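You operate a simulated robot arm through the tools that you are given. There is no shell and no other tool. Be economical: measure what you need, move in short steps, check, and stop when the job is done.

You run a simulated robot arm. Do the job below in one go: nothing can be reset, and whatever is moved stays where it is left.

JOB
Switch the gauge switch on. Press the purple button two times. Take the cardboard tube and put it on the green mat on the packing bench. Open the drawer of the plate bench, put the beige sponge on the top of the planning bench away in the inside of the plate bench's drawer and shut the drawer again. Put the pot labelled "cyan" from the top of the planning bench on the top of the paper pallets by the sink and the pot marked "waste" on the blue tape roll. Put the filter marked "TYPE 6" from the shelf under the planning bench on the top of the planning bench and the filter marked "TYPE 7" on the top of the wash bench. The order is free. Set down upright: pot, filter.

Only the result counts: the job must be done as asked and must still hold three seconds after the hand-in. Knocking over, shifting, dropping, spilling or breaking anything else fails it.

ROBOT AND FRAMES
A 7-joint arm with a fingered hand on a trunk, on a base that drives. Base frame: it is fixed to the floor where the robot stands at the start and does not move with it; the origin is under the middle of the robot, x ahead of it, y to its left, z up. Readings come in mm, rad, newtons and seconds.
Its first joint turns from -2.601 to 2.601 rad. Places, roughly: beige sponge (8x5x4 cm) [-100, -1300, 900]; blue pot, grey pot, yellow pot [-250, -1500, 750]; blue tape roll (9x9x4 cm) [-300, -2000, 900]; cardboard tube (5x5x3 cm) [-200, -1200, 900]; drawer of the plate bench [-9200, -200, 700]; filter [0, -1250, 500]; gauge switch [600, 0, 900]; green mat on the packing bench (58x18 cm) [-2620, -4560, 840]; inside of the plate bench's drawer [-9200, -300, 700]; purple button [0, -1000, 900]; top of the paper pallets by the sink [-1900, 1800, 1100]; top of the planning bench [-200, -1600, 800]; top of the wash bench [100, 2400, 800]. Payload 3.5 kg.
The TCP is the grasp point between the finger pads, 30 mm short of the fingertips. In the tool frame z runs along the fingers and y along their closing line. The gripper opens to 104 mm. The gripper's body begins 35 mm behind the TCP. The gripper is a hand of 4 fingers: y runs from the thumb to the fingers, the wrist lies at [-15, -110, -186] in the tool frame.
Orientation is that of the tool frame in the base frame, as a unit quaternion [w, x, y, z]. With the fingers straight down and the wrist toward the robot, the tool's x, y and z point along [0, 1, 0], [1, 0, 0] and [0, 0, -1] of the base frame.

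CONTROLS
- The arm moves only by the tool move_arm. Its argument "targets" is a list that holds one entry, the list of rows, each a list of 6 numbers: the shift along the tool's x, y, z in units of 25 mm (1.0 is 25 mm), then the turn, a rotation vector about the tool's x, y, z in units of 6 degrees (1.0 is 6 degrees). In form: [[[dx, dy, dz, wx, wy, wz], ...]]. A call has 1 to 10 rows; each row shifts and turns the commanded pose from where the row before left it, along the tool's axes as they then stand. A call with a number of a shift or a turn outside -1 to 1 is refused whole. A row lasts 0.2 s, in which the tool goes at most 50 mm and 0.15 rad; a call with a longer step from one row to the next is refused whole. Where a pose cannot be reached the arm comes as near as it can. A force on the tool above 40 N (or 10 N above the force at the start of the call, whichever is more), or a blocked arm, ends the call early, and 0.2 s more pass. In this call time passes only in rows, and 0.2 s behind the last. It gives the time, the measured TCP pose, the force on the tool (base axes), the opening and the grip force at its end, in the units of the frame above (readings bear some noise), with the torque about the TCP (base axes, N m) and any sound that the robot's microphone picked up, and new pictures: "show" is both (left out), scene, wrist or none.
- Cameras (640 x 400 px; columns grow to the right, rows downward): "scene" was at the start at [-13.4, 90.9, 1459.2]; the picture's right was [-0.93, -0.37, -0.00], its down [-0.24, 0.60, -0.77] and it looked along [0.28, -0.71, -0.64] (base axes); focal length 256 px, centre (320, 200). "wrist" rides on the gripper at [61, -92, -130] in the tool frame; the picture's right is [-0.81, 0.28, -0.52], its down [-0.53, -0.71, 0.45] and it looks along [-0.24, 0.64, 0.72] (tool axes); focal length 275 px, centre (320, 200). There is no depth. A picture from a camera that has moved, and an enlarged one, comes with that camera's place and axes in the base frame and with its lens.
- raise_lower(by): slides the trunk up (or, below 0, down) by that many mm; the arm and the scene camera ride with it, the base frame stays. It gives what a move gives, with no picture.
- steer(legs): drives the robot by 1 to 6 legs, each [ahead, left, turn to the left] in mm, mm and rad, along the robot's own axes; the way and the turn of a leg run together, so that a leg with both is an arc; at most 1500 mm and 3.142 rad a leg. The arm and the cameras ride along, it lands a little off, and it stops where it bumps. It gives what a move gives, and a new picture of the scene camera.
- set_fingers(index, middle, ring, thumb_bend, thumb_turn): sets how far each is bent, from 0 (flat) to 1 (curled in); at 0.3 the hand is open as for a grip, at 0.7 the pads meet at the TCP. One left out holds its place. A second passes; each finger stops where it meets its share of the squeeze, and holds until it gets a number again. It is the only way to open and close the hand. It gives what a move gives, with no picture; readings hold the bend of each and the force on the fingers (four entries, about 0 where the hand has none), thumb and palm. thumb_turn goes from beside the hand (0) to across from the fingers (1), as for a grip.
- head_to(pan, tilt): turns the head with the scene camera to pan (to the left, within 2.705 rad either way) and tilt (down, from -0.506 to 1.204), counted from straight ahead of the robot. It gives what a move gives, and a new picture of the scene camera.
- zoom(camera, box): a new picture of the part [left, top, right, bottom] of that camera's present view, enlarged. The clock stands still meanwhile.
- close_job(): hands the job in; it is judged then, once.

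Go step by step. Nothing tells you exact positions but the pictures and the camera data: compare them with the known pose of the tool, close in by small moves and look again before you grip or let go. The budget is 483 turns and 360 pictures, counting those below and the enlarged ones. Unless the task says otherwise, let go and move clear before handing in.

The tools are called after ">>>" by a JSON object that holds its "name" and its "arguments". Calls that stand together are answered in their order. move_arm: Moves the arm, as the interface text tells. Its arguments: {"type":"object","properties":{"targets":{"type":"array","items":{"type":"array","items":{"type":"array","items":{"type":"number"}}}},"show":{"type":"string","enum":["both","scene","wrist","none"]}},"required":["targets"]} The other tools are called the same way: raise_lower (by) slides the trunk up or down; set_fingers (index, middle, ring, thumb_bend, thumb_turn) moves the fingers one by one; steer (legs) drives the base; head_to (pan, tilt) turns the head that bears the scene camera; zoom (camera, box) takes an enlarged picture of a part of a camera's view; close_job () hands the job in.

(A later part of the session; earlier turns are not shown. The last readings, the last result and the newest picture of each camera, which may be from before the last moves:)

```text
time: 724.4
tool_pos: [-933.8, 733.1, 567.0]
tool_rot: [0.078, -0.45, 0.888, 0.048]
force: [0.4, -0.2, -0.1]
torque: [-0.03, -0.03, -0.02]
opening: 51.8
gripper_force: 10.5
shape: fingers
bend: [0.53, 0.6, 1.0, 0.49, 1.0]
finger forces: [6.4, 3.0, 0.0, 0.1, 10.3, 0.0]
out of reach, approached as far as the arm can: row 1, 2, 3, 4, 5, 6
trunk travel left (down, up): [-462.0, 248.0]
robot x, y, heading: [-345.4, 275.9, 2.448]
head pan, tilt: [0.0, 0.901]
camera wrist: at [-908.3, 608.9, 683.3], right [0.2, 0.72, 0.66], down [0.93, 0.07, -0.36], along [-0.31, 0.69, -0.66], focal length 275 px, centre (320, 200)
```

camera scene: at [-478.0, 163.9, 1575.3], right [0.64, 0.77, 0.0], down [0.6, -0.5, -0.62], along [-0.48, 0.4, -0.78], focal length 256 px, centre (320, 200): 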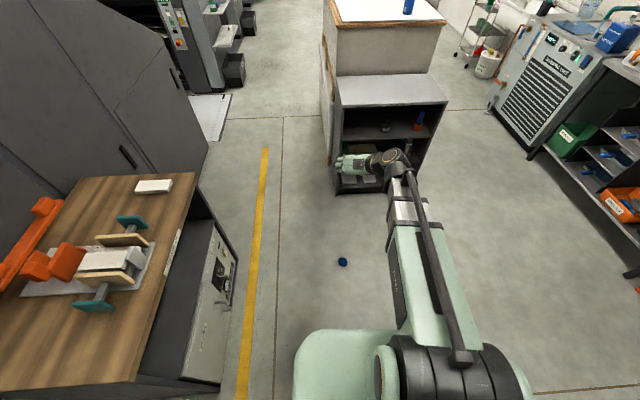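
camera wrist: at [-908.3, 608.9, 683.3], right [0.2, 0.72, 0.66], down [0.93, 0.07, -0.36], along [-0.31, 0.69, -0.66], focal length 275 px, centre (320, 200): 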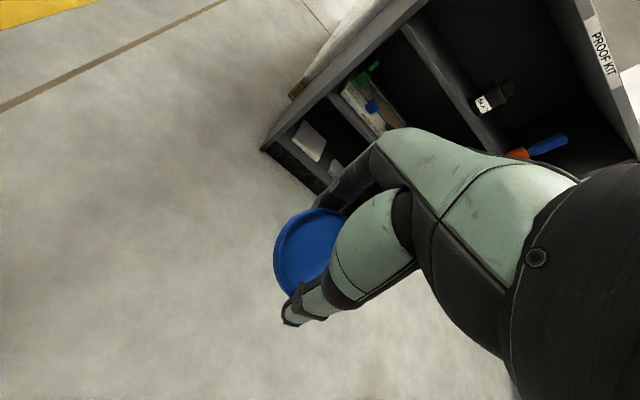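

The commanded orientation has run past the reachable one. I'll bring the command back to nominal yaw and position, then retry in smaller steps.

>>> {"name": "move_arm", "arguments": {"targets": [[[0, 0, 0, 0, 0, 1], [0, 0, 0, 0, 0, 1], [0, 0, 0, 0, 0, 1], [0, 0, 0, 0, 0, 1], [0, 0, 0, 0, 0, 1], [0, 0, 0, 0, 0, 1], [0, 0, 0, 0, 0, 1], [0, 0, 0, 0, 0, 1], [0, 0, 0, 0, 0, 1], [0, 0, 0, 0, 0, 1]]], "show": "none"}}

>>> {"name": "move_arm", "arguments": {"targets": [[[0, 0, 0, 0, 0, 1], [0, 0, 0, 0, 0, 1], [0, 0, 0, 0, 0, 1], [0, 0, 0, 0, 0, 1], [0, 0, 0, 0, 0, 1], [0, 0, 0, 0, 0, 1], [0, 0, 0, 0, 0, 1], [0, 0, 0, 0, 0, 1], [0, 0, 0, 0, 0, 1], [0, 0, 0, 0, 0, 1]]], "show": "none"}}

>>> {"name": "move_arm", "arguments": {"targets": [[[0, 0, 0, 0, 0, 1], [0, 0, 0, 0, 0, 1], [0, 0, 0, 0, 0, 1], [0, 0, 0, 0, 0, 1], [0, -1, 0, 0, 0, 1], [0, -1, 0, 0, 0, 1], [0, -1, 0, 0, 0, 0], [0, -1, 0, 0, 0, 0]]], "show": "none"}}

```text
time: 726.6
tool_pos: [-935.4, 733.1, 567.0]
tool_rot: [0.044, 0.055, 0.994, 0.08]
force: [0.3, 0.4, -0.2]
torque: [-0.04, 0.04, 0.01]
opening: 51.4
gripper_force: 9.8
shape: fingers
bend: [0.53, 0.6, 1.0, 0.49, 1.0]
finger forces: [6.3, 3.0, 0.0, 0.1, 10.1, 0.0]
trunk travel left (down, up): [-462.0, 248.0]
robot x, y, heading: [-347.4, 274.7, 2.447]
head pan, tilt: [0.0, 0.901]
```

```text
time: 728.8
tool_pos: [-937.0, 734.5, 567.7]
tool_rot: [-0.001, 0.545, 0.833, 0.092]
force: [-0.3, 0.7, -0.1]
torque: [0.01, 0.0, 0.01]
opening: 51.6
gripper_force: 9.8
shape: fingers
bend: [0.53, 0.6, 1.0, 0.49, 1.0]
finger forces: [6.3, 3.0, 0.0, 0.0, 10.0, 0.0]
trunk travel left (down, up): [-462.0, 248.0]
robot x, y, heading: [-347.4, 276.4, 2.44]
head pan, tilt: [0.0, 0.901]
```

```text
time: 730.6
tool_pos: [-996.7, 726.6, 571.4]
tool_rot: [-0.03, 0.776, 0.624, 0.086]
force: [-0.3, 0.3, -1.1]
torque: [0.04, 0.02, 0.03]
opening: 51.6
gripper_force: 9.8
shape: fingers
bend: [0.53, 0.6, 1.0, 0.49, 1.0]
finger forces: [6.3, 3.0, 0.1, 0.0, 9.8, 0.1]
out of reach, approached as far as the arm can: row 7, 8
trunk travel left (down, up): [-462.0, 248.0]
robot x, y, heading: [-349.2, 273.3, 2.45]
head pan, tilt: [0.0, 0.901]
```

The wrist can apparently continue the other way round. Rotating further in the positive direction.

>>> {"name": "move_arm", "arguments": {"targets": [[[0, 0, 0, 0, 0, 1], [0, 0, 0, 0, 0, 1], [0, 0, 0, 0, 0, 1], [0, 0, 0, 0, 0, 1], [0, 0, 0, 0, 0, 1], [0, 0, 0, 0, 0, 1], [0, 0, 0, 0, 0, 1], [0, 0, 0, 0, 0, 1], [0, 0, 0, 0, 0, 1], [0, 0, 0, 0, 0, 1]]], "show": "none"}}

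>>> {"name": "move_arm", "arguments": {"targets": [[[0, 0, 0, 0, 0, 1], [0, 0, 0, 0, 0, 1], [0, 0, 0, 0, 0, 1], [0, 0, 0, 0, 0, 1], [0, 0, 0, 0, 0, 1], [0, 0, 0, 0, 0, 1], [0, 0, 0, 0, 0, 1], [0, 0, 0, 0, 0, 1], [0, 0, 0, 0, 0, 1], [0, 0, 0, 0, 0, 1]]], "show": "none"}}

```text
time: 732.8
tool_pos: [-937.8, 807.6, 590.9]
tool_rot: [-0.104, 0.89, 0.416, 0.153]
force: [0.5, -0.5, -0.1]
torque: [-0.02, 0.02, -0.02]
opening: 51.2
gripper_force: 9.2
shape: fingers
bend: [0.53, 0.6, 1.0, 0.49, 1.0]
finger forces: [6.3, 3.0, 0.0, 0.1, 10.0, 0.0]
out of reach, approached as far as the arm can: row 1, 2, 3, 4, 5, 6, 7, 8, 9, 10
trunk travel left (down, up): [-462.0, 248.0]
robot x, y, heading: [-342.4, 276.7, 2.452]
head pan, tilt: [0.0, 0.901]
```

```text
time: 735.0
tool_pos: [-887.6, 873.5, 605.6]
tool_rot: [-0.202, 0.931, 0.233, 0.194]
force: [-0.8, -0.2, -0.1]
torque: [-0.01, -0.01, 0.0]
opening: 51.3
gripper_force: 9.4
shape: fingers
bend: [0.53, 0.6, 1.0, 0.49, 1.0]
finger forces: [6.3, 3.1, 0.1, 0.1, 9.8, 0.0]
out of reach, approached as far as the arm can: row 1, 2, 3, 4, 5, 6, 7, 8, 9, 10
trunk travel left (down, up): [-462.0, 248.0]
robot x, y, heading: [-347.0, 275.5, 2.448]
head pan, tilt: [0.0, 0.901]
```

That direction binds too. I'll return to the earlier pose and reverse the pitched roll, which is known to be reachable.

>>> {"name": "move_arm", "arguments": {"targets": [[[0, 0, 0, 0, 0, -1], [0, 0, 0, 0, 0, -1], [0, 0, 0, 0, 0, -1], [0, 0, 0, 0, 0, -1], [0, 0, 0, 0, 0, -1], [0, 0, 0, 0, 0, -1], [0, 0, 0, 0, 0, -1], [0, 0, 0, 0, 0, -1], [0, 0, 0, 0, 0, -1], [0, 0, 0, 0, 0, -1]]], "show": "none"}}

>>> {"name": "move_arm", "arguments": {"targets": [[[0, 0, 0, 0, 0, -1], [0, 0, 0, 0, 0, -1], [0, 0, 0, 0, 0, -1], [0, 0, 0, 0, 0, -1], [0, 0, 0, 0, 0, -1], [0, 0, 0, 0, 0, -1], [0, 0, 0, 0, 0, -1], [0, 0, 0, 0, 0, -1], [0, 0, 0, 0, 0, 0], [0, 0, 0, 0, 0, 0]]], "show": "none"}}

```text
time: 737.2
tool_pos: [-887.5, 874.7, 606.0]
tool_rot: [-0.075, 0.701, 0.663, 0.251]
force: [-0.3, 0.6, -0.1]
torque: [-0.02, -0.01, 0.02]
opening: 51.1
gripper_force: 9.9
shape: fingers
bend: [0.53, 0.61, 1.0, 0.49, 1.0]
finger forces: [6.4, 3.0, 0.0, 0.0, 10.0, 0.0]
trunk travel left (down, up): [-462.0, 248.0]
robot x, y, heading: [-345.2, 274.2, 2.451]
head pan, tilt: [0.0, 0.901]
```

```text
time: 739.4
tool_pos: [-887.8, 872.8, 604.9]
tool_rot: [0.033, 0.372, 0.891, 0.259]
force: [-0.2, -0.1, -0.3]
torque: [-0.01, 0.01, -0.02]
opening: 51.0
gripper_force: 9.7
shape: fingers
bend: [0.53, 0.61, 1.0, 0.49, 1.0]
finger forces: [6.2, 3.0, 0.0, 0.0, 10.0, 0.0]
trunk travel left (down, up): [-462.0, 248.0]
robot x, y, heading: [-347.2, 275.0, 2.448]
head pan, tilt: [0.0, 0.901]
```

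Levelling the hand and pitching it to 45°, as in the earlier reachable roll.

>>> {"name": "move_arm", "arguments": {"targets": [[[0, -0.5, 0, 1, 0, 0], [0, -0.5, 0, 1, 0, 0], [0, -0.5, 0, 1, 0, 0], [0, -0.5, 0, 1, 0, 0], [0, -0.5, 0, 0.9, 0, 0]]], "show": "none"}}

>>> {"name": "move_arm", "arguments": {"targets": [[[0, 0, 0, 0, 1, 0], [0, 0, 0, 0, 1, 0], [0, 0, 0, 0, 1, 0], [0, 0, 0, 0, 1, 0], [0, 0, 0, 0, 1, 0], [0, 0, 0, 0, 1, 0], [0, 0, 0, 0, 1, 0]]], "show": "none"}}

>>> {"name": "move_arm", "arguments": {"targets": [[[0, 0, 0, 0, 0, -1], [0, 0, 0, 0, 0, -1], [0, 0, 0, 0, 0, -1], [0, 0, 0, 0, 0, -1], [0, 0, 0, 0, 0, -1], [0, 0, 0, 0, 0, -1], [0, 0, 0, 0, 0, -1], [0, 0, 0, 0, 0, -1], [0, 0, 0, 0, 0, -1], [0, 0, 0, 0, 0, -1]]], "show": "none"}}

>>> {"name": "move_arm", "arguments": {"targets": [[[0, 0, 0, 0, 0, -1], [0, 0, 0, 0, 0, -1], [0, 0, 0, 0, 0, -1], [0, 0, 0, 0, 0, -1], [0, 0, 0, 0, 0, -1], [0, 0, 0, 0, 0, -1], [0, 0, 0, 0, 0, -1], [0, 0, 0, 0, 0, -1], [0, 0, 0, 0, 0, -1], [0, 0, 0, 0, 0, -1]]], "show": "none"}}

```text
time: 740.6
tool_pos: [-930.4, 831.5, 586.8]
tool_rot: [-0.063, 0.368, 0.927, 0.024]
force: [-1.3, 0.3, -0.1]
torque: [0.03, 0.02, 0.06]
opening: 50.9
gripper_force: 9.5
shape: fingers
bend: [0.54, 0.61, 1.0, 0.49, 1.0]
finger forces: [6.4, 3.0, 0.0, 0.1, 9.7, 0.1]
trunk travel left (down, up): [-462.0, 248.0]
robot x, y, heading: [-349.6, 279.1, 2.446]
head pan, tilt: [0.0, 0.901]
```

```text
time: 742.2
tool_pos: [-930.7, 831.6, 586.7]
tool_rot: [-0.391, 0.334, 0.843, 0.155]
force: [-0.2, -0.1, -0.7]
torque: [-0.03, -0.02, 0.01]
opening: 51.2
gripper_force: 9.7
shape: fingers
bend: [0.54, 0.61, 1.0, 0.49, 1.0]
finger forces: [6.4, 3.0, 0.0, 0.0, 9.6, 0.0]
trunk travel left (down, up): [-462.0, 248.0]
robot x, y, heading: [-347.7, 275.8, 2.45]
head pan, tilt: [0.0, 0.901]
```

```text
time: 744.4
tool_pos: [-929.9, 832.3, 586.2]
tool_rot: [-0.26, -0.133, 0.898, 0.33]
force: [0.7, -0.1, 0.0]
torque: [-0.01, 0.01, 0.0]
opening: 50.5
gripper_force: 9.6
shape: fingers
bend: [0.54, 0.61, 1.0, 0.49, 1.0]
finger forces: [6.5, 2.9, 0.0, 0.0, 9.8, 0.0]
trunk travel left (down, up): [-462.0, 248.0]
robot x, y, heading: [-345.0, 273.5, 2.448]
head pan, tilt: [0.0, 0.901]
```

```text
time: 746.6
tool_pos: [-930.8, 831.5, 586.1]
tool_rot: [-0.06, -0.564, 0.711, 0.416]
force: [-0.7, -0.2, -0.1]
torque: [0.01, -0.01, 0.0]
opening: 50.5
gripper_force: 9.5
shape: fingers
bend: [0.54, 0.61, 1.0, 0.49, 1.0]
finger forces: [6.4, 2.9, 0.0, 0.1, 9.6, 0.0]
trunk travel left (down, up): [-462.0, 248.0]
robot x, y, heading: [-344.6, 276.5, 2.45]
head pan, tilt: [0.0, 0.901]
```

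The pitched roll works smoothly this time. Finishing it and then pitching up toward horizontal.

>>> {"name": "move_arm", "arguments": {"targets": [[[0, 0, 0, 0, 0, -1], [0, 0, 0, 0, 0, -1], [0, 0, 0, 0, 0, -1], [0, 0, 0, 0, 0, -1], [0, 0, 0, 0, 0, -1], [0, 0, 0, 0, 0, -1], [0, 0, 0, 0, 0, -1], [0, 0, 0, 0, 0, -1], [0, 0, 0, 0, 0, -1], [0, 0, 0, 0, 0, -1]]], "show": "none"}}

>>> {"name": "move_arm", "arguments": {"targets": [[[0, 0, 0, 0, -1, 0], [0, 0, 0, 0, -1, 0], [0, 0, 0, 0, -1, 0], [0, 0, 0, 0, -1, 0], [0, 0, 0, 0, -1, 0], [0, 0, 0, 0, -1, 0], [0, 0, 0, 0, -1, 0]]], "show": "wrist"}}

>>> {"name": "zoom", "arguments": {"camera": "scene", "box": [300, 60, 500, 185]}}

```text
time: 748.8
tool_pos: [-929.9, 831.8, 585.9]
tool_rot: [-0.156, 0.844, -0.333, -0.391]
force: [-1.0, 0.6, -0.2]
torque: [0.04, -0.01, 0.04]
opening: 50.1
gripper_force: 9.6
shape: fingers
bend: [0.54, 0.61, 1.0, 0.5, 1.0]
finger forces: [6.4, 3.0, 0.0, 0.1, 9.4, 0.0]
trunk travel left (down, up): [-462.0, 248.0]
robot x, y, heading: [-348.8, 272.9, 2.45]
head pan, tilt: [0.0, 0.901]
```

```text
time: 750.4
tool_pos: [-930.6, 831.4, 585.5]
tool_rot: [0.265, -0.648, 0.257, 0.666]
force: [-0.1, -0.2, 0.5]
torque: [0.01, -0.04, -0.03]
opening: 50.1
gripper_force: 9.4
shape: fingers
bend: [0.54, 0.61, 1.0, 0.5, 1.0]
finger forces: [6.5, 2.9, 0.0, 0.1, 9.2, 0.0]
trunk travel left (down, up): [-462.0, 248.0]
robot x, y, heading: [-344.6, 274.4, 2.451]
head pan, tilt: [0.0, 0.901]
camera wrist: at [-773.8, 811.5, 521.0], right [0.2, -0.57, 0.79], down [0.17, 0.82, 0.55], along [-0.96, 0.02, 0.27], focal length 275 px, centre (320, 200)
```

wrist: 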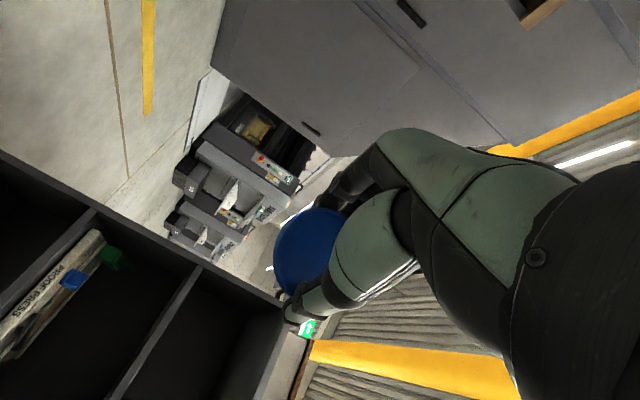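

```text
3.20 times, centred on (400, 122) of scene
camera zoom: at [-478.0, 163.9, 1405.3], right [0.64, 0.77, 0.0], down [0.6, -0.5, -0.62], along [-0.48, 0.4, -0.78], focal length 820 px, centre (64, 448)
```

zoom: 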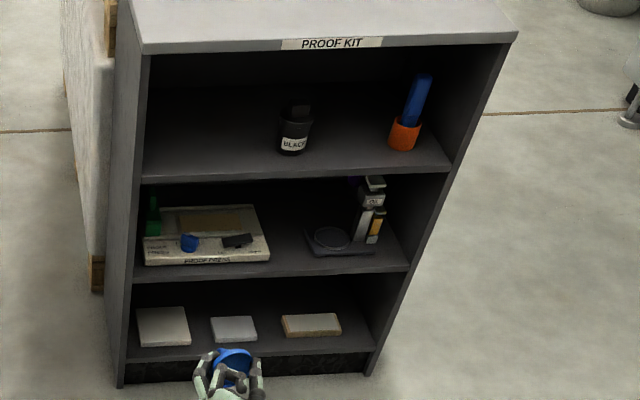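

The hand is horizontal now. Zooming on the lid in the hand.

>>> {"name": "zoom", "arguments": {"camera": "scene", "box": [340, 155, 404, 195]}}

```text
10.00 times, centred on (372, 175) of scene
camera zoom: at [-478.0, 163.9, 1405.3], right [0.64, 0.77, 0.0], down [0.6, -0.5, -0.62], along [-0.48, 0.4, -0.78], focal length 2561 px, centre (-200, 450)
```

zoom: 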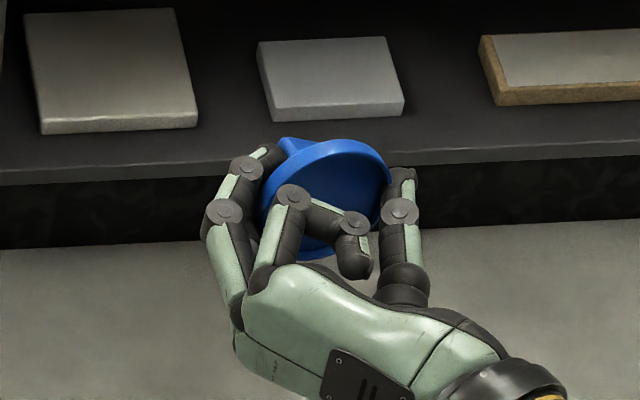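

The lid is held with the knob pointing about 31° upward, so it will fall knob-up when set down. I'll raise arm and trunk and drive to the pallet, left of the pot.

>>> {"name": "move_arm", "arguments": {"targets": [[[-1, 0, 0, 0, 0, 0], [-1, 0, 0, 0, 0, 0], [-1, 0, 0, 0, 0, 0], [-1, 0, 0, 0, 0, 0], [-1, 0, 0, 0, 0, 0], [-1, 0, 0, 0, 0, 0], [-1, 0, 0, 0, 0, 0], [-1, 0, 0, 0, 0, 0], [-1, 0, 0, 0, 0, 0], [-1, 0, 0, 0, 0, 0]]], "show": "none"}}

>>> {"name": "raise_lower", "arguments": {"by": 246}}

>>> {"name": "move_arm", "arguments": {"targets": [[[-1, 0, 0, 0, 0, 0], [-1, 0, 0, 0, 0, 0], [-1, 0, 0, 0, 0, 0]]], "show": "none"}}

```text
time: 752.6
tool_pos: [-922.7, 828.3, 836.0]
tool_rot: [0.266, -0.648, 0.256, 0.667]
force: [0.8, 0.0, -1.2]
torque: [0.02, 0.0, -0.01]
opening: 49.7
gripper_force: 9.4
shape: fingers
bend: [0.54, 0.61, 1.0, 0.5, 1.0]
finger forces: [6.5, 3.1, 0.1, 0.0, 9.2, 0.0]
trunk travel left (down, up): [-462.0, 248.0]
robot x, y, heading: [-345.9, 275.4, 2.444]
head pan, tilt: [0.0, 0.901]
```

```text
time: 755.1
tool_pos: [-922.8, 827.2, 1081.2]
tool_rot: [0.265, -0.647, 0.257, 0.667]
force: [0.7, 0.9, -0.2]
torque: [0.0, -0.05, 0.0]
opening: 49.8
gripper_force: 9.8
shape: fingers
bend: [0.54, 0.61, 1.0, 0.5, 1.0]
finger forces: [6.5, 3.0, 0.0, 0.0, 9.3, 0.1]
trunk travel left (down, up): [-708.0, 2.0]
robot x, y, heading: [-345.4, 275.2, 2.447]
head pan, tilt: [0.0, 0.901]
```

```text
time: 756.0
tool_pos: [-922.3, 827.3, 1158.4]
tool_rot: [0.265, -0.647, 0.257, 0.667]
force: [0.0, 0.0, 0.1]
torque: [-0.03, -0.02, 0.03]
opening: 49.6
gripper_force: 9.8
shape: fingers
bend: [0.54, 0.61, 1.0, 0.5, 1.0]
finger forces: [6.5, 3.0, 0.1, 0.1, 9.3, 0.0]
trunk travel left (down, up): [-708.0, 2.0]
robot x, y, heading: [-345.7, 275.2, 2.45]
head pan, tilt: [0.0, 0.901]
```

The target spot on the pallet is straight ahead. Driving 890 mm and checking.

>>> {"name": "steer", "arguments": {"legs": [[890, 10, 0]]}}

>>> {"name": "head_to", "arguments": {"pan": 0.0, "tilt": 0.65}}

```text
time: 760.6
tool_pos: [-1598.0, 1394.7, 1156.7]
tool_rot: [0.269, -0.646, 0.261, 0.665]
force: [0.5, -0.6, -0.5]
torque: [-0.01, -0.03, 0.0]
opening: 49.9
gripper_force: 9.1
shape: fingers
bend: [0.54, 0.61, 1.0, 0.5, 1.0]
finger forces: [6.4, 2.9, 0.1, 0.0, 9.2, 0.1]
trunk travel left (down, up): [-708.0, 2.0]
robot x, y, heading: [-1027.9, 837.2, 2.438]
head pan, tilt: [0.0, 0.901]
camera scene: at [-1162.3, 726.1, 1651.3], right [0.65, 0.76, 0.0], down [0.6, -0.51, -0.62], along [-0.47, 0.4, -0.78], focal length 256 px, centre (320, 200)
```

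scene: 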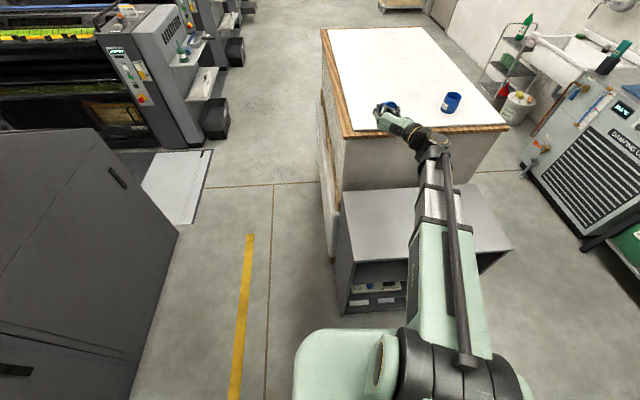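

```text
time: 761.4
tool_pos: [-1598.4, 1394.1, 1157.7]
tool_rot: [0.269, -0.646, 0.261, 0.665]
force: [0.8, -0.3, 0.3]
torque: [-0.01, -0.01, 0.01]
opening: 49.7
gripper_force: 9.6
shape: fingers
bend: [0.54, 0.61, 1.0, 0.5, 1.0]
finger forces: [6.5, 3.0, 0.0, 0.0, 9.2, 0.0]
trunk travel left (down, up): [-708.0, 2.0]
robot x, y, heading: [-1025.6, 836.7, 2.442]
head pan, tilt: [0.0, 0.649]
camera scene: at [-1170.5, 733.2, 1671.7], right [0.65, 0.76, 0.0], down [0.46, -0.39, -0.8], along [-0.61, 0.52, -0.61], focal length 256 px, centre (320, 200)
```

scene: 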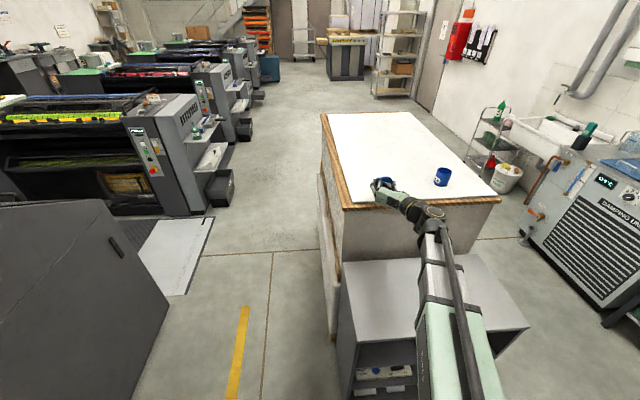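

The lid is 12 mm inside the pallet edge. Advancing 55 mm and lowering until its lower edge touches.

>>> {"name": "move_arm", "arguments": {"targets": [[[0, 0, 0.75, 0, 0, 0], [0, 0, 0.75, 0, 0, 0], [0, 0, 0.75, 0, 0, 0]]], "show": "none"}}

>>> {"name": "raise_lower", "arguments": {"by": -50}}

>>> {"name": "raise_lower", "arguments": {"by": -6}}

>>> {"name": "raise_lower", "arguments": {"by": -5}}

>>> {"name": "zoom", "arguments": {"camera": "scene", "box": [340, 130, 468, 210]}}

```text
time: 762.2
tool_pos: [-1639.4, 1435.5, 1157.6]
tool_rot: [0.269, -0.647, 0.261, 0.664]
force: [0.4, 0.2, -0.2]
torque: [0.03, -0.01, 0.0]
opening: 49.6
gripper_force: 9.1
shape: fingers
bend: [0.54, 0.61, 1.0, 0.5, 1.0]
finger forces: [6.6, 3.0, 0.0, 0.1, 9.3, 0.1]
trunk travel left (down, up): [-708.0, 2.0]
robot x, y, heading: [-1028.2, 836.4, 2.434]
head pan, tilt: [0.0, 0.649]
```

```text
time: 763.1
tool_pos: [-1639.0, 1435.6, 1107.0]
tool_rot: [0.269, -0.646, 0.261, 0.665]
force: [-0.1, -0.1, 0.5]
torque: [0.03, -0.01, 0.01]
opening: 49.7
gripper_force: 9.1
shape: fingers
bend: [0.54, 0.61, 1.0, 0.5, 1.0]
finger forces: [6.5, 3.2, 0.0, 0.0, 9.2, 0.1]
trunk travel left (down, up): [-658.0, 52.0]
robot x, y, heading: [-1031.1, 834.6, 2.439]
head pan, tilt: [0.0, 0.649]
```

```text
time: 763.6
tool_pos: [-1638.0, 1432.6, 1102.7]
tool_rot: [0.268, -0.646, 0.26, 0.666]
force: [-3.0, 0.6, 11.0]
torque: [0.09, -0.03, 0.0]
opening: 47.0
gripper_force: 11.1
shape: fingers
bend: [0.57, 0.6, 1.0, 0.5, 1.0]
finger forces: [5.8, 5.3, 0.0, 0.1, 11.0, 0.0]
trunk travel left (down, up): [-652.0, 58.0]
robot x, y, heading: [-1031.3, 832.5, 2.433]
head pan, tilt: [0.0, 0.649]
```

```text
time: 764.3
tool_pos: [-1637.4, 1433.3, 1102.8]
tool_rot: [0.269, -0.643, 0.261, 0.668]
force: [-1.9, -0.4, 18.9]
torque: [-0.21, -0.64, -0.02]
opening: 46.6
gripper_force: 15.7
shape: fingers
bend: [0.57, 0.6, 1.0, 0.5, 1.0]
finger forces: [6.6, 5.0, 0.0, 0.1, 19.5, 1.0]
trunk travel left (down, up): [-648.0, 62.0]
robot x, y, heading: [-1028.7, 835.2, 2.435]
head pan, tilt: [0.0, 0.649]
stopped: the force on the tool passed its limit at 41 N (the readings are from after the stop); the commanded pose is now the measured one
```

```text
5.00 times, centred on (404, 170) of scene
camera zoom: at [-1169.1, 731.6, 1611.3], right [0.65, 0.76, 0.0], down [0.46, -0.39, -0.8], along [-0.61, 0.52, -0.6], focal length 1281 px, centre (-100, 350)
```

zoom: 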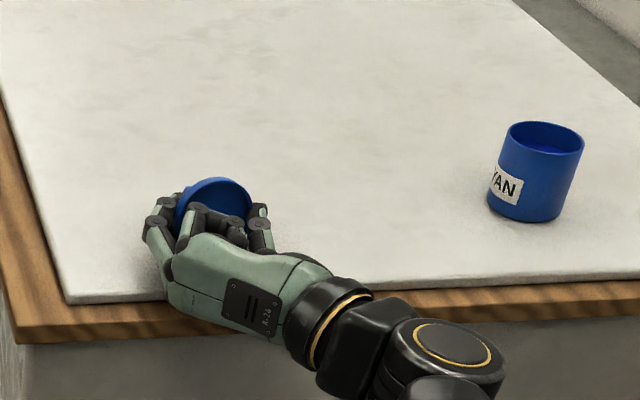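

The lid's edge is on the paper. Easing up 4 mm and opening the fingers, then withdrawing slowly so it settles flat.

>>> {"name": "raise_lower", "arguments": {"by": 5}}

>>> {"name": "set_fingers", "arguments": {"index": 0.35, "middle": 0.35, "thumb_bend": 0.35}}

>>> {"name": "zoom", "arguments": {"camera": "scene", "box": [350, 150, 414, 190]}}

```text
time: 764.9
tool_pos: [-1638.5, 1435.0, 1104.6]
tool_rot: [0.269, -0.645, 0.262, 0.666]
force: [1.1, 0.5, 3.2]
torque: [-0.01, -0.08, -0.01]
opening: 46.1
gripper_force: 11.0
shape: fingers
bend: [0.57, 0.6, 1.0, 0.5, 1.0]
finger forces: [8.3, 3.6, 0.0, 0.0, 10.4, 0.0]
trunk travel left (down, up): [-653.0, 57.0]
robot x, y, heading: [-1032.8, 836.8, 2.438]
head pan, tilt: [0.0, 0.649]
```

```text
time: 765.9
tool_pos: [-1639.0, 1435.0, 1104.7]
tool_rot: [0.268, -0.645, 0.261, 0.666]
force: [-1.6, -0.3, -0.4]
torque: [-0.03, -0.08, -0.07]
opening: 90.1
gripper_force: 0.3
shape: fingers
bend: [0.35, 0.35, 1.0, 0.35, 0.98]
finger forces: [0.1, 0.0, 0.0, 0.1, 0.9, 0.0]
trunk travel left (down, up): [-653.0, 57.0]
robot x, y, heading: [-1031.3, 835.3, 2.442]
head pan, tilt: [0.0, 0.649]
```

```text
10.00 times, centred on (382, 170) of scene
camera zoom: at [-1170.6, 733.0, 1616.3], right [0.65, 0.76, 0.0], down [0.46, -0.39, -0.8], along [-0.61, 0.52, -0.6], focal length 2561 px, centre (-300, 500)
```

zoom: 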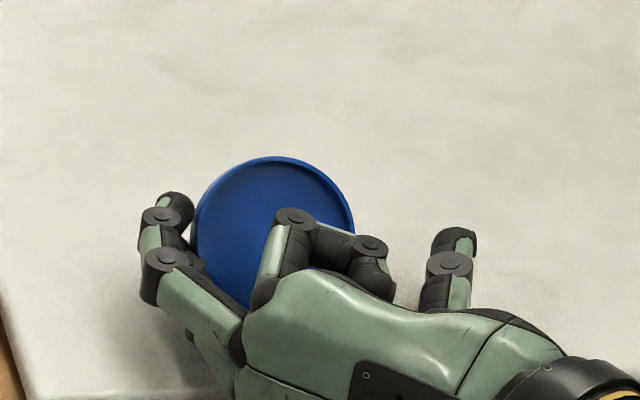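

The lid settled recess-up on the paper. With the hand now horizontal, I can grip it again and roll 180°, which will put the knob on top. Lowering slightly and gripping.

>>> {"name": "raise_lower", "arguments": {"by": -4}}

>>> {"name": "set_fingers", "arguments": {"index": 0.56, "middle": 0.56, "thumb_bend": 0.52}}

>>> {"name": "set_fingers", "arguments": {"index": 0.66, "middle": 0.66, "thumb_bend": 0.6}}

>>> {"name": "raise_lower", "arguments": {"by": 58}}

>>> {"name": "zoom", "arguments": {"camera": "scene", "box": [350, 140, 430, 190]}}

```text
time: 766.4
tool_pos: [-1638.5, 1433.6, 1102.8]
tool_rot: [0.269, -0.643, 0.262, 0.667]
force: [-3.6, 2.6, 16.5]
torque: [-0.32, -0.93, 0.06]
opening: 90.1
gripper_force: 8.6
shape: fingers
bend: [0.35, 0.35, 1.0, 0.35, 0.99]
finger forces: [0.1, 0.0, 0.1, 0.1, 15.5, 0.6]
trunk travel left (down, up): [-649.0, 61.0]
robot x, y, heading: [-1031.9, 835.5, 2.435]
head pan, tilt: [0.0, 0.649]
```

```text
time: 767.4
tool_pos: [-1637.8, 1433.6, 1101.7]
tool_rot: [0.269, -0.644, 0.261, 0.667]
force: [-0.3, 6.3, 20.6]
torque: [-0.47, -1.31, 0.24]
opening: 43.5
gripper_force: 10.6
shape: fingers
bend: [0.56, 0.56, 1.0, 0.51, 1.0]
finger forces: [0.1, 0.0, 0.0, 0.0, 20.3, 1.4]
trunk travel left (down, up): [-649.0, 61.0]
robot x, y, heading: [-1027.0, 835.3, 2.438]
head pan, tilt: [0.0, 0.649]
```

```text
time: 768.4
tool_pos: [-1637.3, 1434.9, 1101.6]
tool_rot: [0.268, -0.645, 0.261, 0.666]
force: [0.0, 8.1, 21.9]
torque: [-0.45, -1.39, 0.4]
opening: 21.5
gripper_force: 11.2
shape: fingers
bend: [0.66, 0.66, 1.0, 0.59, 1.0]
finger forces: [0.0, 0.1, 0.0, 0.0, 21.0, 1.6]
trunk travel left (down, up): [-649.0, 61.0]
robot x, y, heading: [-1028.7, 831.4, 2.438]
head pan, tilt: [0.0, 0.649]
```

```text
time: 769.4
tool_pos: [-1639.1, 1434.9, 1158.0]
tool_rot: [0.269, -0.645, 0.261, 0.666]
force: [-0.2, -0.8, 0.6]
torque: [-0.01, -0.02, 0.0]
opening: 18.7
gripper_force: 0.1
shape: fingers
bend: [0.66, 0.66, 1.0, 0.6, 1.0]
finger forces: [0.1, 0.0, 0.0, 0.0, 0.1, 0.1]
trunk travel left (down, up): [-707.0, 3.0]
robot x, y, heading: [-1026.5, 836.7, 2.431]
head pan, tilt: [0.0, 0.649]
```

```text
8.00 times, centred on (390, 165) of scene
camera zoom: at [-1170.7, 733.2, 1670.3], right [0.65, 0.76, 0.0], down [0.46, -0.39, -0.8], along [-0.61, 0.52, -0.6], focal length 2049 px, centre (-240, 480)
```

zoom: 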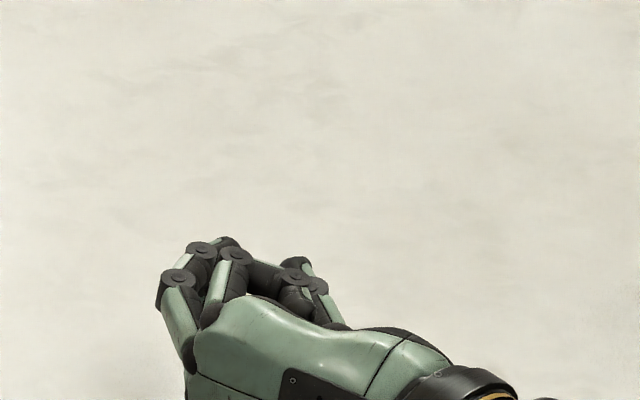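

The lid was not caught. Looking for where it lies now.

>>> {"name": "move_arm", "arguments": {"targets": [[[-0.3, 0, -1, 0, 0, 0], [0, 0, -1, 0, 0, 0], [0, 0, -1, 0, 0, 0], [0, 0, -1, 0, 0, 0]]], "show": "none"}}

>>> {"name": "zoom", "arguments": {"camera": "scene", "box": [330, 130, 490, 230]}}

```text
time: 770.4
tool_pos: [-1564.7, 1364.1, 1160.6]
tool_rot: [0.268, -0.645, 0.26, 0.667]
force: [1.1, -0.8, -0.5]
torque: [-0.02, 0.02, 0.0]
opening: 18.8
gripper_force: 0.0
shape: fingers
bend: [0.66, 0.66, 1.0, 0.6, 1.0]
finger forces: [0.0, 0.1, 0.0, 0.0, 0.1, 0.1]
trunk travel left (down, up): [-707.0, 3.0]
robot x, y, heading: [-1025.7, 833.3, 2.437]
head pan, tilt: [0.0, 0.649]
```

```text
4.00 times, centred on (410, 180) of scene
camera zoom: at [-1170.3, 732.8, 1670.3], right [0.65, 0.76, 0.0], down [0.46, -0.39, -0.8], along [-0.61, 0.52, -0.6], focal length 1024 px, centre (-40, 280)
```

zoom: 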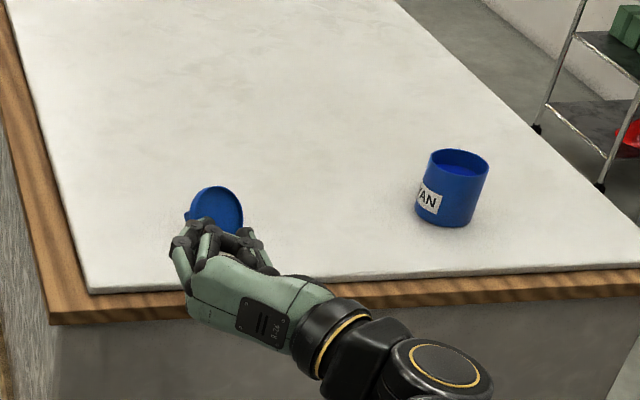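

The lid lies tilted on the paper, about 63 mm further ahead and 29 mm right of the earlier grip. I'll open, line up, go in low and grip it again.

>>> {"name": "set_fingers", "arguments": {"index": 0.34, "middle": 0.34, "thumb_bend": 0.32}}

>>> {"name": "move_arm", "arguments": {"targets": [[[0, -0.7, 0, 0, 0, 0], [0, -0.7, 0, 0, 0, 0]]], "show": "none"}}

>>> {"name": "raise_lower", "arguments": {"by": -51}}

>>> {"name": "move_arm", "arguments": {"targets": [[[0, 0, 0.9, 0, 0, 0], [0, 0, 0.9, 0, 0, 0], [0, 0, 0.9, 0, 0, 0], [0, 0, 0.9, 0, 0, 0], [0, 0, 0.8, 0, 0, 0]]], "show": "none"}}

>>> {"name": "zoom", "arguments": {"camera": "scene", "box": [350, 140, 430, 190]}}

```text
time: 771.4
tool_pos: [-1565.6, 1363.4, 1159.4]
tool_rot: [0.268, -0.645, 0.261, 0.666]
force: [-0.7, 0.4, 0.5]
torque: [0.02, -0.04, 0.01]
opening: 95.2
gripper_force: 0.0
shape: fingers
bend: [0.34, 0.34, 1.0, 0.32, 0.98]
finger forces: [0.1, 0.0, 0.1, 0.0, 0.1, 0.0]
trunk travel left (down, up): [-707.0, 3.0]
robot x, y, heading: [-1027.9, 834.9, 2.438]
head pan, tilt: [0.0, 0.649]
```

```text
time: 772.0
tool_pos: [-1540.8, 1388.8, 1163.4]
tool_rot: [0.268, -0.644, 0.262, 0.667]
force: [0.0, 0.3, -0.2]
torque: [0.01, -0.02, -0.01]
opening: 95.3
gripper_force: 0.1
shape: fingers
bend: [0.34, 0.34, 1.0, 0.32, 0.98]
finger forces: [0.0, 0.0, 0.0, 0.1, 0.0, 0.0]
trunk travel left (down, up): [-707.0, 3.0]
robot x, y, heading: [-1027.0, 835.4, 2.433]
head pan, tilt: [0.0, 0.649]
```

```text
time: 772.9
tool_pos: [-1541.2, 1390.1, 1111.6]
tool_rot: [0.268, -0.645, 0.262, 0.666]
force: [-0.4, 0.0, 0.5]
torque: [0.04, 0.01, 0.03]
opening: 95.2
gripper_force: 0.2
shape: fingers
bend: [0.34, 0.34, 1.0, 0.32, 0.98]
finger forces: [0.1, 0.0, 0.0, 0.1, 0.0, 0.0]
trunk travel left (down, up): [-656.0, 54.0]
robot x, y, heading: [-1029.6, 834.0, 2.439]
head pan, tilt: [0.0, 0.649]
```

```text
time: 774.1
tool_pos: [-1619.8, 1466.4, 1113.9]
tool_rot: [0.268, -0.645, 0.261, 0.667]
force: [0.1, 0.4, 0.1]
torque: [-0.01, 0.01, 0.03]
opening: 95.4
gripper_force: 0.1
shape: fingers
bend: [0.34, 0.34, 1.0, 0.32, 0.98]
finger forces: [0.1, 0.0, 0.0, 0.1, 0.0, 0.0]
trunk travel left (down, up): [-656.0, 54.0]
robot x, y, heading: [-1029.9, 836.8, 2.438]
head pan, tilt: [0.0, 0.649]
```

```text
8.00 times, centred on (390, 165) of scene
camera zoom: at [-1170.7, 733.3, 1619.3], right [0.65, 0.76, 0.0], down [0.46, -0.39, -0.8], along [-0.61, 0.52, -0.6], focal length 2049 px, centre (-240, 480)
```

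zoom: 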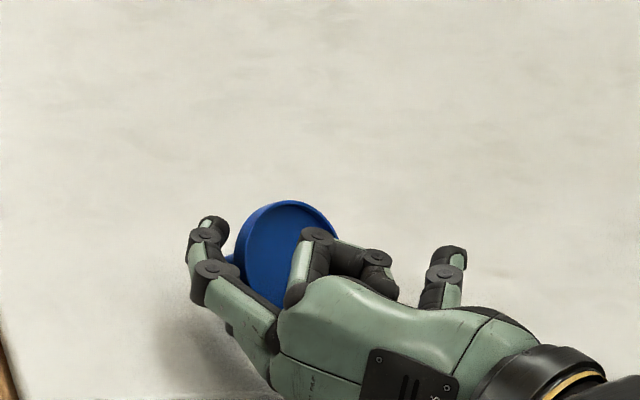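

The lid is now between the fingers (knob side) and the thumb (recess side). Closing on it this way gives a firm hold through the knob.

>>> {"name": "set_fingers", "arguments": {"index": 0.55, "middle": 0.55, "thumb_bend": 0.55}}

>>> {"name": "set_fingers", "arguments": {"index": 0.68, "middle": 0.68, "thumb_bend": 0.66}}

>>> {"name": "raise_lower", "arguments": {"by": 53}}

>>> {"name": "zoom", "arguments": {"camera": "scene", "box": [350, 140, 430, 190]}}

```text
time: 775.1
tool_pos: [-1618.8, 1466.2, 1113.7]
tool_rot: [0.268, -0.645, 0.261, 0.665]
force: [0.4, 0.4, 0.1]
torque: [0.01, 0.03, -0.02]
opening: 39.5
gripper_force: 0.0
shape: fingers
bend: [0.55, 0.55, 1.0, 0.55, 1.0]
finger forces: [0.0, 0.0, 0.0, 0.0, 0.1, 0.0]
trunk travel left (down, up): [-656.0, 54.0]
robot x, y, heading: [-1028.5, 836.3, 2.435]
head pan, tilt: [0.0, 0.649]
```

```text
time: 776.1
tool_pos: [-1619.9, 1467.1, 1113.5]
tool_rot: [0.269, -0.645, 0.261, 0.666]
force: [-0.2, -1.2, 0.2]
torque: [-0.01, 0.0, 0.0]
opening: 9.7
gripper_force: 0.6
shape: fingers
bend: [0.68, 0.67, 1.0, 0.65, 1.0]
finger forces: [0.2, 0.5, 0.1, 0.0, 0.3, 0.0]
trunk travel left (down, up): [-656.0, 54.0]
robot x, y, heading: [-1026.0, 835.5, 2.433]
head pan, tilt: [0.0, 0.649]
```

```text
time: 777.0
tool_pos: [-1618.8, 1466.2, 1165.9]
tool_rot: [0.269, -0.645, 0.261, 0.666]
force: [0.5, 0.1, 1.2]
torque: [-0.01, -0.02, 0.0]
opening: 8.7
gripper_force: 0.1
shape: fingers
bend: [0.68, 0.68, 1.0, 0.66, 1.0]
finger forces: [0.1, 0.0, 0.0, 0.0, 0.0, 0.1]
trunk travel left (down, up): [-709.0, 1.0]
robot x, y, heading: [-1028.1, 832.9, 2.438]
head pan, tilt: [0.0, 0.649]
```

```text
8.00 times, centred on (390, 165) of scene
camera zoom: at [-1170.7, 733.2, 1672.3], right [0.65, 0.76, 0.0], down [0.46, -0.39, -0.8], along [-0.61, 0.52, -0.6], focal length 2049 px, centre (-240, 480)
```

zoom: 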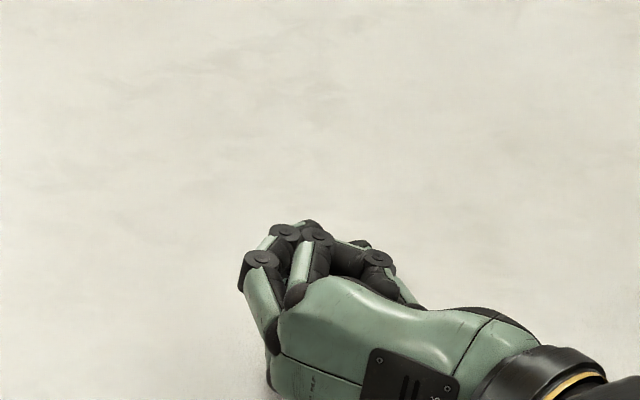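

The grip passed above it. Another way to flip it: the lid leans at about 50° on its knob, so pushing its high edge sideways from the knob side should tip it over knob-up. I'll position the closed fist to its left.

>>> {"name": "move_arm", "arguments": {"targets": [[[0, 0.8, 0, 0, 0, 0], [0, 0.8, 0, 0, 0, 0], [0, 0.8, 0, 0, 0, 0], [0, 0.7, 0.4, 0, 0, 0], [0, 0, 0.6, 0, 0, 0], [0, 0, 0.6, 0, 0, 0]]], "show": "none"}}

>>> {"name": "raise_lower", "arguments": {"by": -40}}

>>> {"name": "zoom", "arguments": {"camera": "scene", "box": [350, 130, 430, 180]}}

```text
time: 778.5
tool_pos: [-1701.5, 1436.6, 1169.8]
tool_rot: [0.268, -0.646, 0.26, 0.666]
force: [0.2, 0.6, 0.0]
torque: [-0.02, -0.03, -0.01]
opening: 8.9
gripper_force: 0.0
shape: fingers
bend: [0.68, 0.68, 1.0, 0.66, 1.0]
finger forces: [0.0, 0.0, 0.1, 0.0, 0.0, 0.0]
trunk travel left (down, up): [-709.0, 1.0]
robot x, y, heading: [-1029.5, 834.7, 2.432]
head pan, tilt: [0.0, 0.649]
```

```text
time: 779.3
tool_pos: [-1701.3, 1437.1, 1129.6]
tool_rot: [0.268, -0.645, 0.262, 0.666]
force: [-0.5, -1.1, 0.6]
torque: [0.01, 0.0, -0.02]
opening: 8.9
gripper_force: 0.2
shape: fingers
bend: [0.68, 0.68, 1.0, 0.66, 1.0]
finger forces: [0.0, 0.1, 0.0, 0.0, 0.0, 0.0]
trunk travel left (down, up): [-669.0, 41.0]
robot x, y, heading: [-1027.7, 834.2, 2.433]
head pan, tilt: [0.0, 0.649]
```

```text
8.00 times, centred on (390, 155) of scene
camera zoom: at [-1170.5, 733.1, 1632.3], right [0.65, 0.76, 0.0], down [0.46, -0.39, -0.8], along [-0.61, 0.52, -0.6], focal length 2049 px, centre (-240, 560)
```

zoom: 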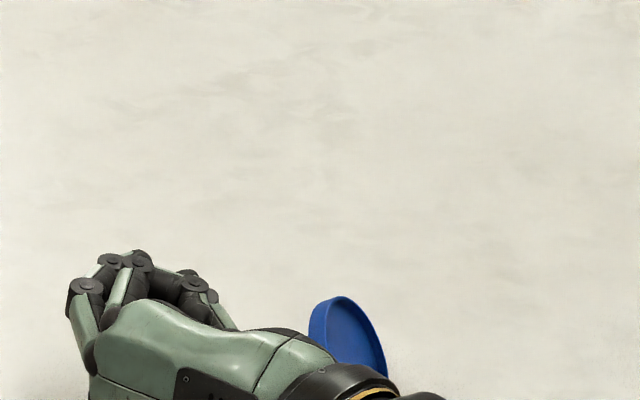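

The lid is 105 mm to the right of the fist, recess facing right. Pushing right along its upper edge in small steps.

>>> {"name": "move_arm", "arguments": {"targets": [[[0, -0.5, 0, 0, 0, 0], [0, -0.5, 0, 0, 0, 0], [0, -0.5, 0, 0, 0, 0], [0, -0.5, 0, 0, 0, 0], [0, -0.5, 0, 0, 0, 0], [0, -0.5, 0, 0, 0, 0], [0, -0.5, 0, 0, 0, 0], [0, -0.4, 0, 0, 0, 0]]], "show": "none"}}

>>> {"name": "zoom", "arguments": {"camera": "scene", "box": [350, 130, 430, 180]}}

```text
time: 781.1
tool_pos: [-1634.0, 1509.1, 1128.2]
tool_rot: [0.268, -0.644, 0.262, 0.667]
force: [-0.5, -0.2, 0.2]
torque: [-0.04, 0.03, -0.02]
opening: 8.8
gripper_force: 0.1
shape: fingers
bend: [0.68, 0.68, 1.0, 0.66, 1.0]
finger forces: [0.1, 0.1, 0.0, 0.0, 0.0, 0.0]
trunk travel left (down, up): [-669.0, 41.0]
robot x, y, heading: [-1027.5, 838.6, 2.436]
head pan, tilt: [0.0, 0.649]
```

```text
8.00 times, centred on (390, 155) of scene
camera zoom: at [-1170.6, 733.2, 1632.3], right [0.65, 0.76, 0.0], down [0.46, -0.39, -0.8], along [-0.61, 0.52, -0.6], focal length 2049 px, centre (-240, 560)
```

zoom: 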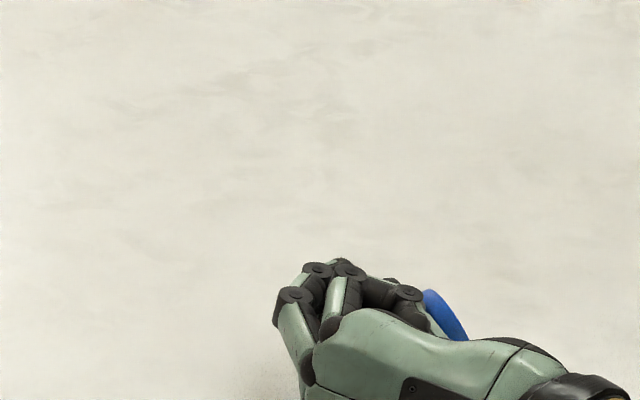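

The lid is being tipped steeper. Continuing the push.

>>> {"name": "move_arm", "arguments": {"targets": [[[0, -0.5, 0, 0, 0, 0], [0, -0.5, 0, 0, 0, 0], [0, -0.5, 0, 0, 0, 0], [0, -0.5, 0, 0, 0, 0]]], "show": "none"}}

>>> {"name": "zoom", "arguments": {"camera": "scene", "box": [360, 130, 440, 180]}}

```text
time: 782.1
tool_pos: [-1599.5, 1544.4, 1128.5]
tool_rot: [0.268, -0.645, 0.261, 0.666]
force: [0.4, -0.2, 0.6]
torque: [-0.04, 0.02, 0.0]
opening: 8.9
gripper_force: 0.4
shape: fingers
bend: [0.68, 0.68, 1.0, 0.66, 1.0]
finger forces: [0.0, 0.1, 0.0, 0.1, 0.1, 0.0]
trunk travel left (down, up): [-669.0, 41.0]
robot x, y, heading: [-1029.2, 832.7, 2.434]
head pan, tilt: [0.0, 0.649]
```

```text
8.00 times, centred on (400, 155) of scene
camera zoom: at [-1170.5, 733.2, 1632.3], right [0.65, 0.76, 0.0], down [0.46, -0.39, -0.8], along [-0.61, 0.52, -0.6], focal length 2049 px, centre (-320, 560)
```

zoom: 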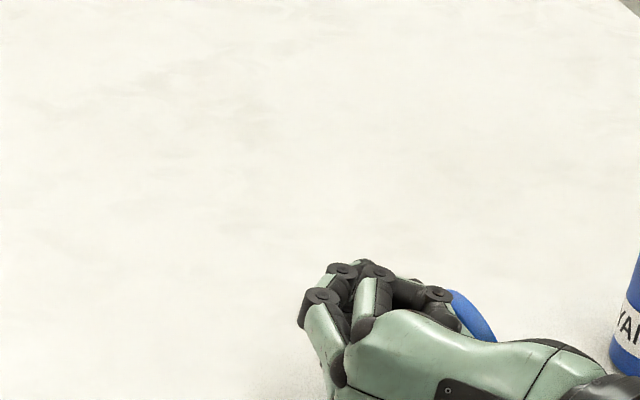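

Close enough to the pot. Raising the hand to see how the lid lies now.

>>> {"name": "move_arm", "arguments": {"targets": [[[0, 0.4, -0.3, 0, 0, 0], [-1, 0.3, -0.5, 0, 0, 0], [-1, 0, -1, 0, 0, 0], [-1, 0, -1, 0, 0, 0], [0, 0, -1, 0, 0, 0]]], "show": "none"}}

>>> {"name": "zoom", "arguments": {"camera": "scene", "box": [370, 140, 450, 190]}}

```text
time: 783.3
tool_pos: [-1539.0, 1461.2, 1201.7]
tool_rot: [0.268, -0.645, 0.262, 0.666]
force: [0.5, 0.3, -0.2]
torque: [0.01, 0.03, 0.01]
opening: 8.6
gripper_force: 0.1
shape: fingers
bend: [0.68, 0.68, 1.0, 0.66, 1.0]
finger forces: [0.0, 0.1, 0.0, 0.0, 0.0, 0.0]
trunk travel left (down, up): [-669.0, 41.0]
robot x, y, heading: [-1030.0, 837.1, 2.434]
head pan, tilt: [0.0, 0.649]
```

```text
8.00 times, centred on (410, 165) of scene
camera zoom: at [-1170.4, 732.9, 1632.3], right [0.65, 0.76, 0.0], down [0.46, -0.39, -0.8], along [-0.61, 0.52, -0.6], focal length 2049 px, centre (-400, 480)
```

zoom: 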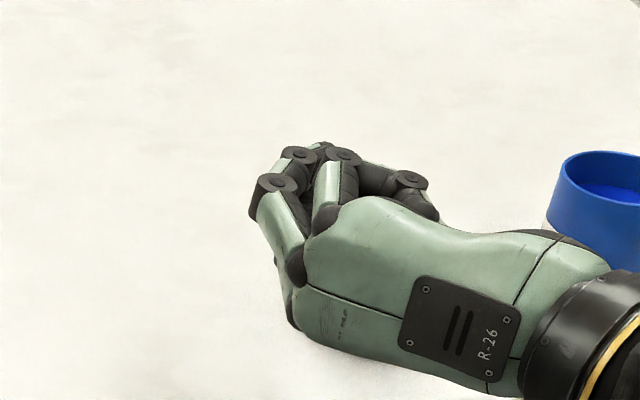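

>>> {"name": "move_arm", "arguments": {"targets": [[[0, 1, 0, 0, 0, 0], [0, 1, 0, 0, 0, 0], [0, 1, 0, 0, 0, 0], [0, 1, 0, 0, 0, 0], [0, 1, 0, 0, 0, 0], [0, 0, -1, 0, 0, 0], [0, 0, -1, 0, 0, 0]]], "show": "none"}}

>>> {"name": "zoom", "arguments": {"camera": "scene", "box": [370, 140, 466, 200]}}

```text
time: 784.9
tool_pos: [-1593.0, 1337.7, 1198.2]
tool_rot: [0.268, -0.645, 0.261, 0.667]
force: [1.0, 0.2, 0.0]
torque: [0.01, 0.02, 0.03]
opening: 8.5
gripper_force: 0.0
shape: fingers
bend: [0.68, 0.68, 1.0, 0.66, 1.0]
finger forces: [0.0, 0.0, 0.0, 0.0, 0.1, 0.1]
trunk travel left (down, up): [-669.0, 41.0]
robot x, y, heading: [-1027.5, 836.9, 2.434]
head pan, tilt: [0.0, 0.649]
```

```text
6.67 times, centred on (418, 170) of scene
camera zoom: at [-1170.3, 732.9, 1632.4], right [0.65, 0.76, 0.0], down [0.46, -0.39, -0.8], along [-0.61, 0.52, -0.6], focal length 1708 px, centre (-333, 400)
```

zoom: 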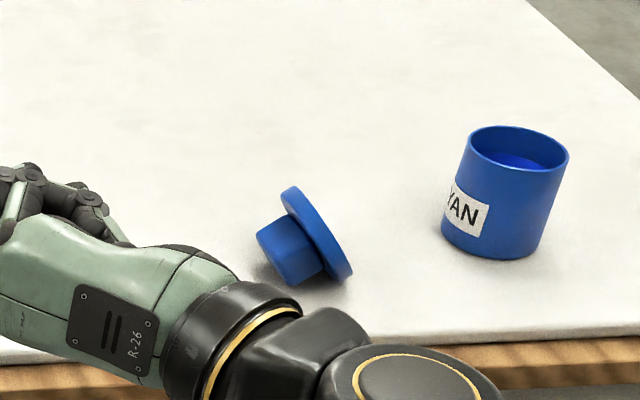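

The lid now rests with its knob clearly exposed, pointing left as seen from here. Approaching from the pallet's right side, the knob will point away from the robot, so gripping it and pitching the hand up will turn it knob-up. Driving around.

>>> {"name": "raise_lower", "arguments": {"by": 40}}

>>> {"name": "move_arm", "arguments": {"targets": [[[0, -1, -0.5, 0, 0, 0], [0, -1, -0.5, 0, 0, 0], [0, -1, -0.5, 0, 0, 0], [0, -1, 0, 0, 0, 0]]], "show": "none"}}

>>> {"name": "steer", "arguments": {"legs": [[-100, 0, 0], [0, -1080, 0.04], [900, 0, 0]]}}

```text
time: 785.7
tool_pos: [-1593.0, 1337.3, 1238.6]
tool_rot: [0.269, -0.645, 0.261, 0.666]
force: [0.0, 0.1, 0.4]
torque: [0.0, -0.03, -0.02]
opening: 8.7
gripper_force: 0.1
shape: fingers
bend: [0.68, 0.68, 1.0, 0.66, 1.0]
finger forces: [0.0, 0.0, 0.0, 0.0, 0.0, 0.1]
trunk travel left (down, up): [-709.0, 1.0]
robot x, y, heading: [-1025.8, 833.8, 2.439]
head pan, tilt: [0.0, 0.649]
```

```text
time: 786.7
tool_pos: [-1496.4, 1384.7, 1237.6]
tool_rot: [0.268, -0.645, 0.261, 0.666]
force: [-0.6, -1.0, -0.1]
torque: [-0.02, 0.0, -0.02]
opening: 8.7
gripper_force: 0.0
shape: fingers
bend: [0.68, 0.68, 1.0, 0.66, 1.0]
finger forces: [0.0, 0.1, 0.1, 0.0, 0.1, 0.0]
trunk travel left (down, up): [-709.0, 1.0]
robot x, y, heading: [-1029.8, 834.0, 2.433]
head pan, tilt: [0.0, 0.649]
```

```text
time: 797.5
tool_pos: [-1459.3, 2703.6, 1236.7]
tool_rot: [0.251, -0.652, 0.245, 0.673]
force: [0.9, -0.1, -0.9]
torque: [-0.02, 0.02, 0.04]
opening: 8.9
gripper_force: 0.1
shape: fingers
bend: [0.68, 0.68, 1.0, 0.66, 1.0]
finger forces: [0.1, 0.0, 0.0, 0.0, 0.0, 0.0]
trunk travel left (down, up): [-709.0, 1.0]
robot x, y, heading: [-961.1, 2179.9, 2.487]
head pan, tilt: [0.0, 0.649]
camera scene: at [-1099.5, 2069.8, 1672.3], right [0.61, 0.79, 0.0], down [0.48, -0.37, -0.8], along [-0.63, 0.48, -0.6], focal length 256 px, centre (320, 200)
```

scene: 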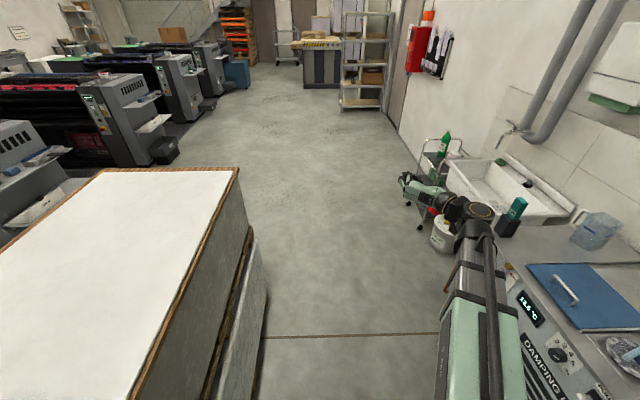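

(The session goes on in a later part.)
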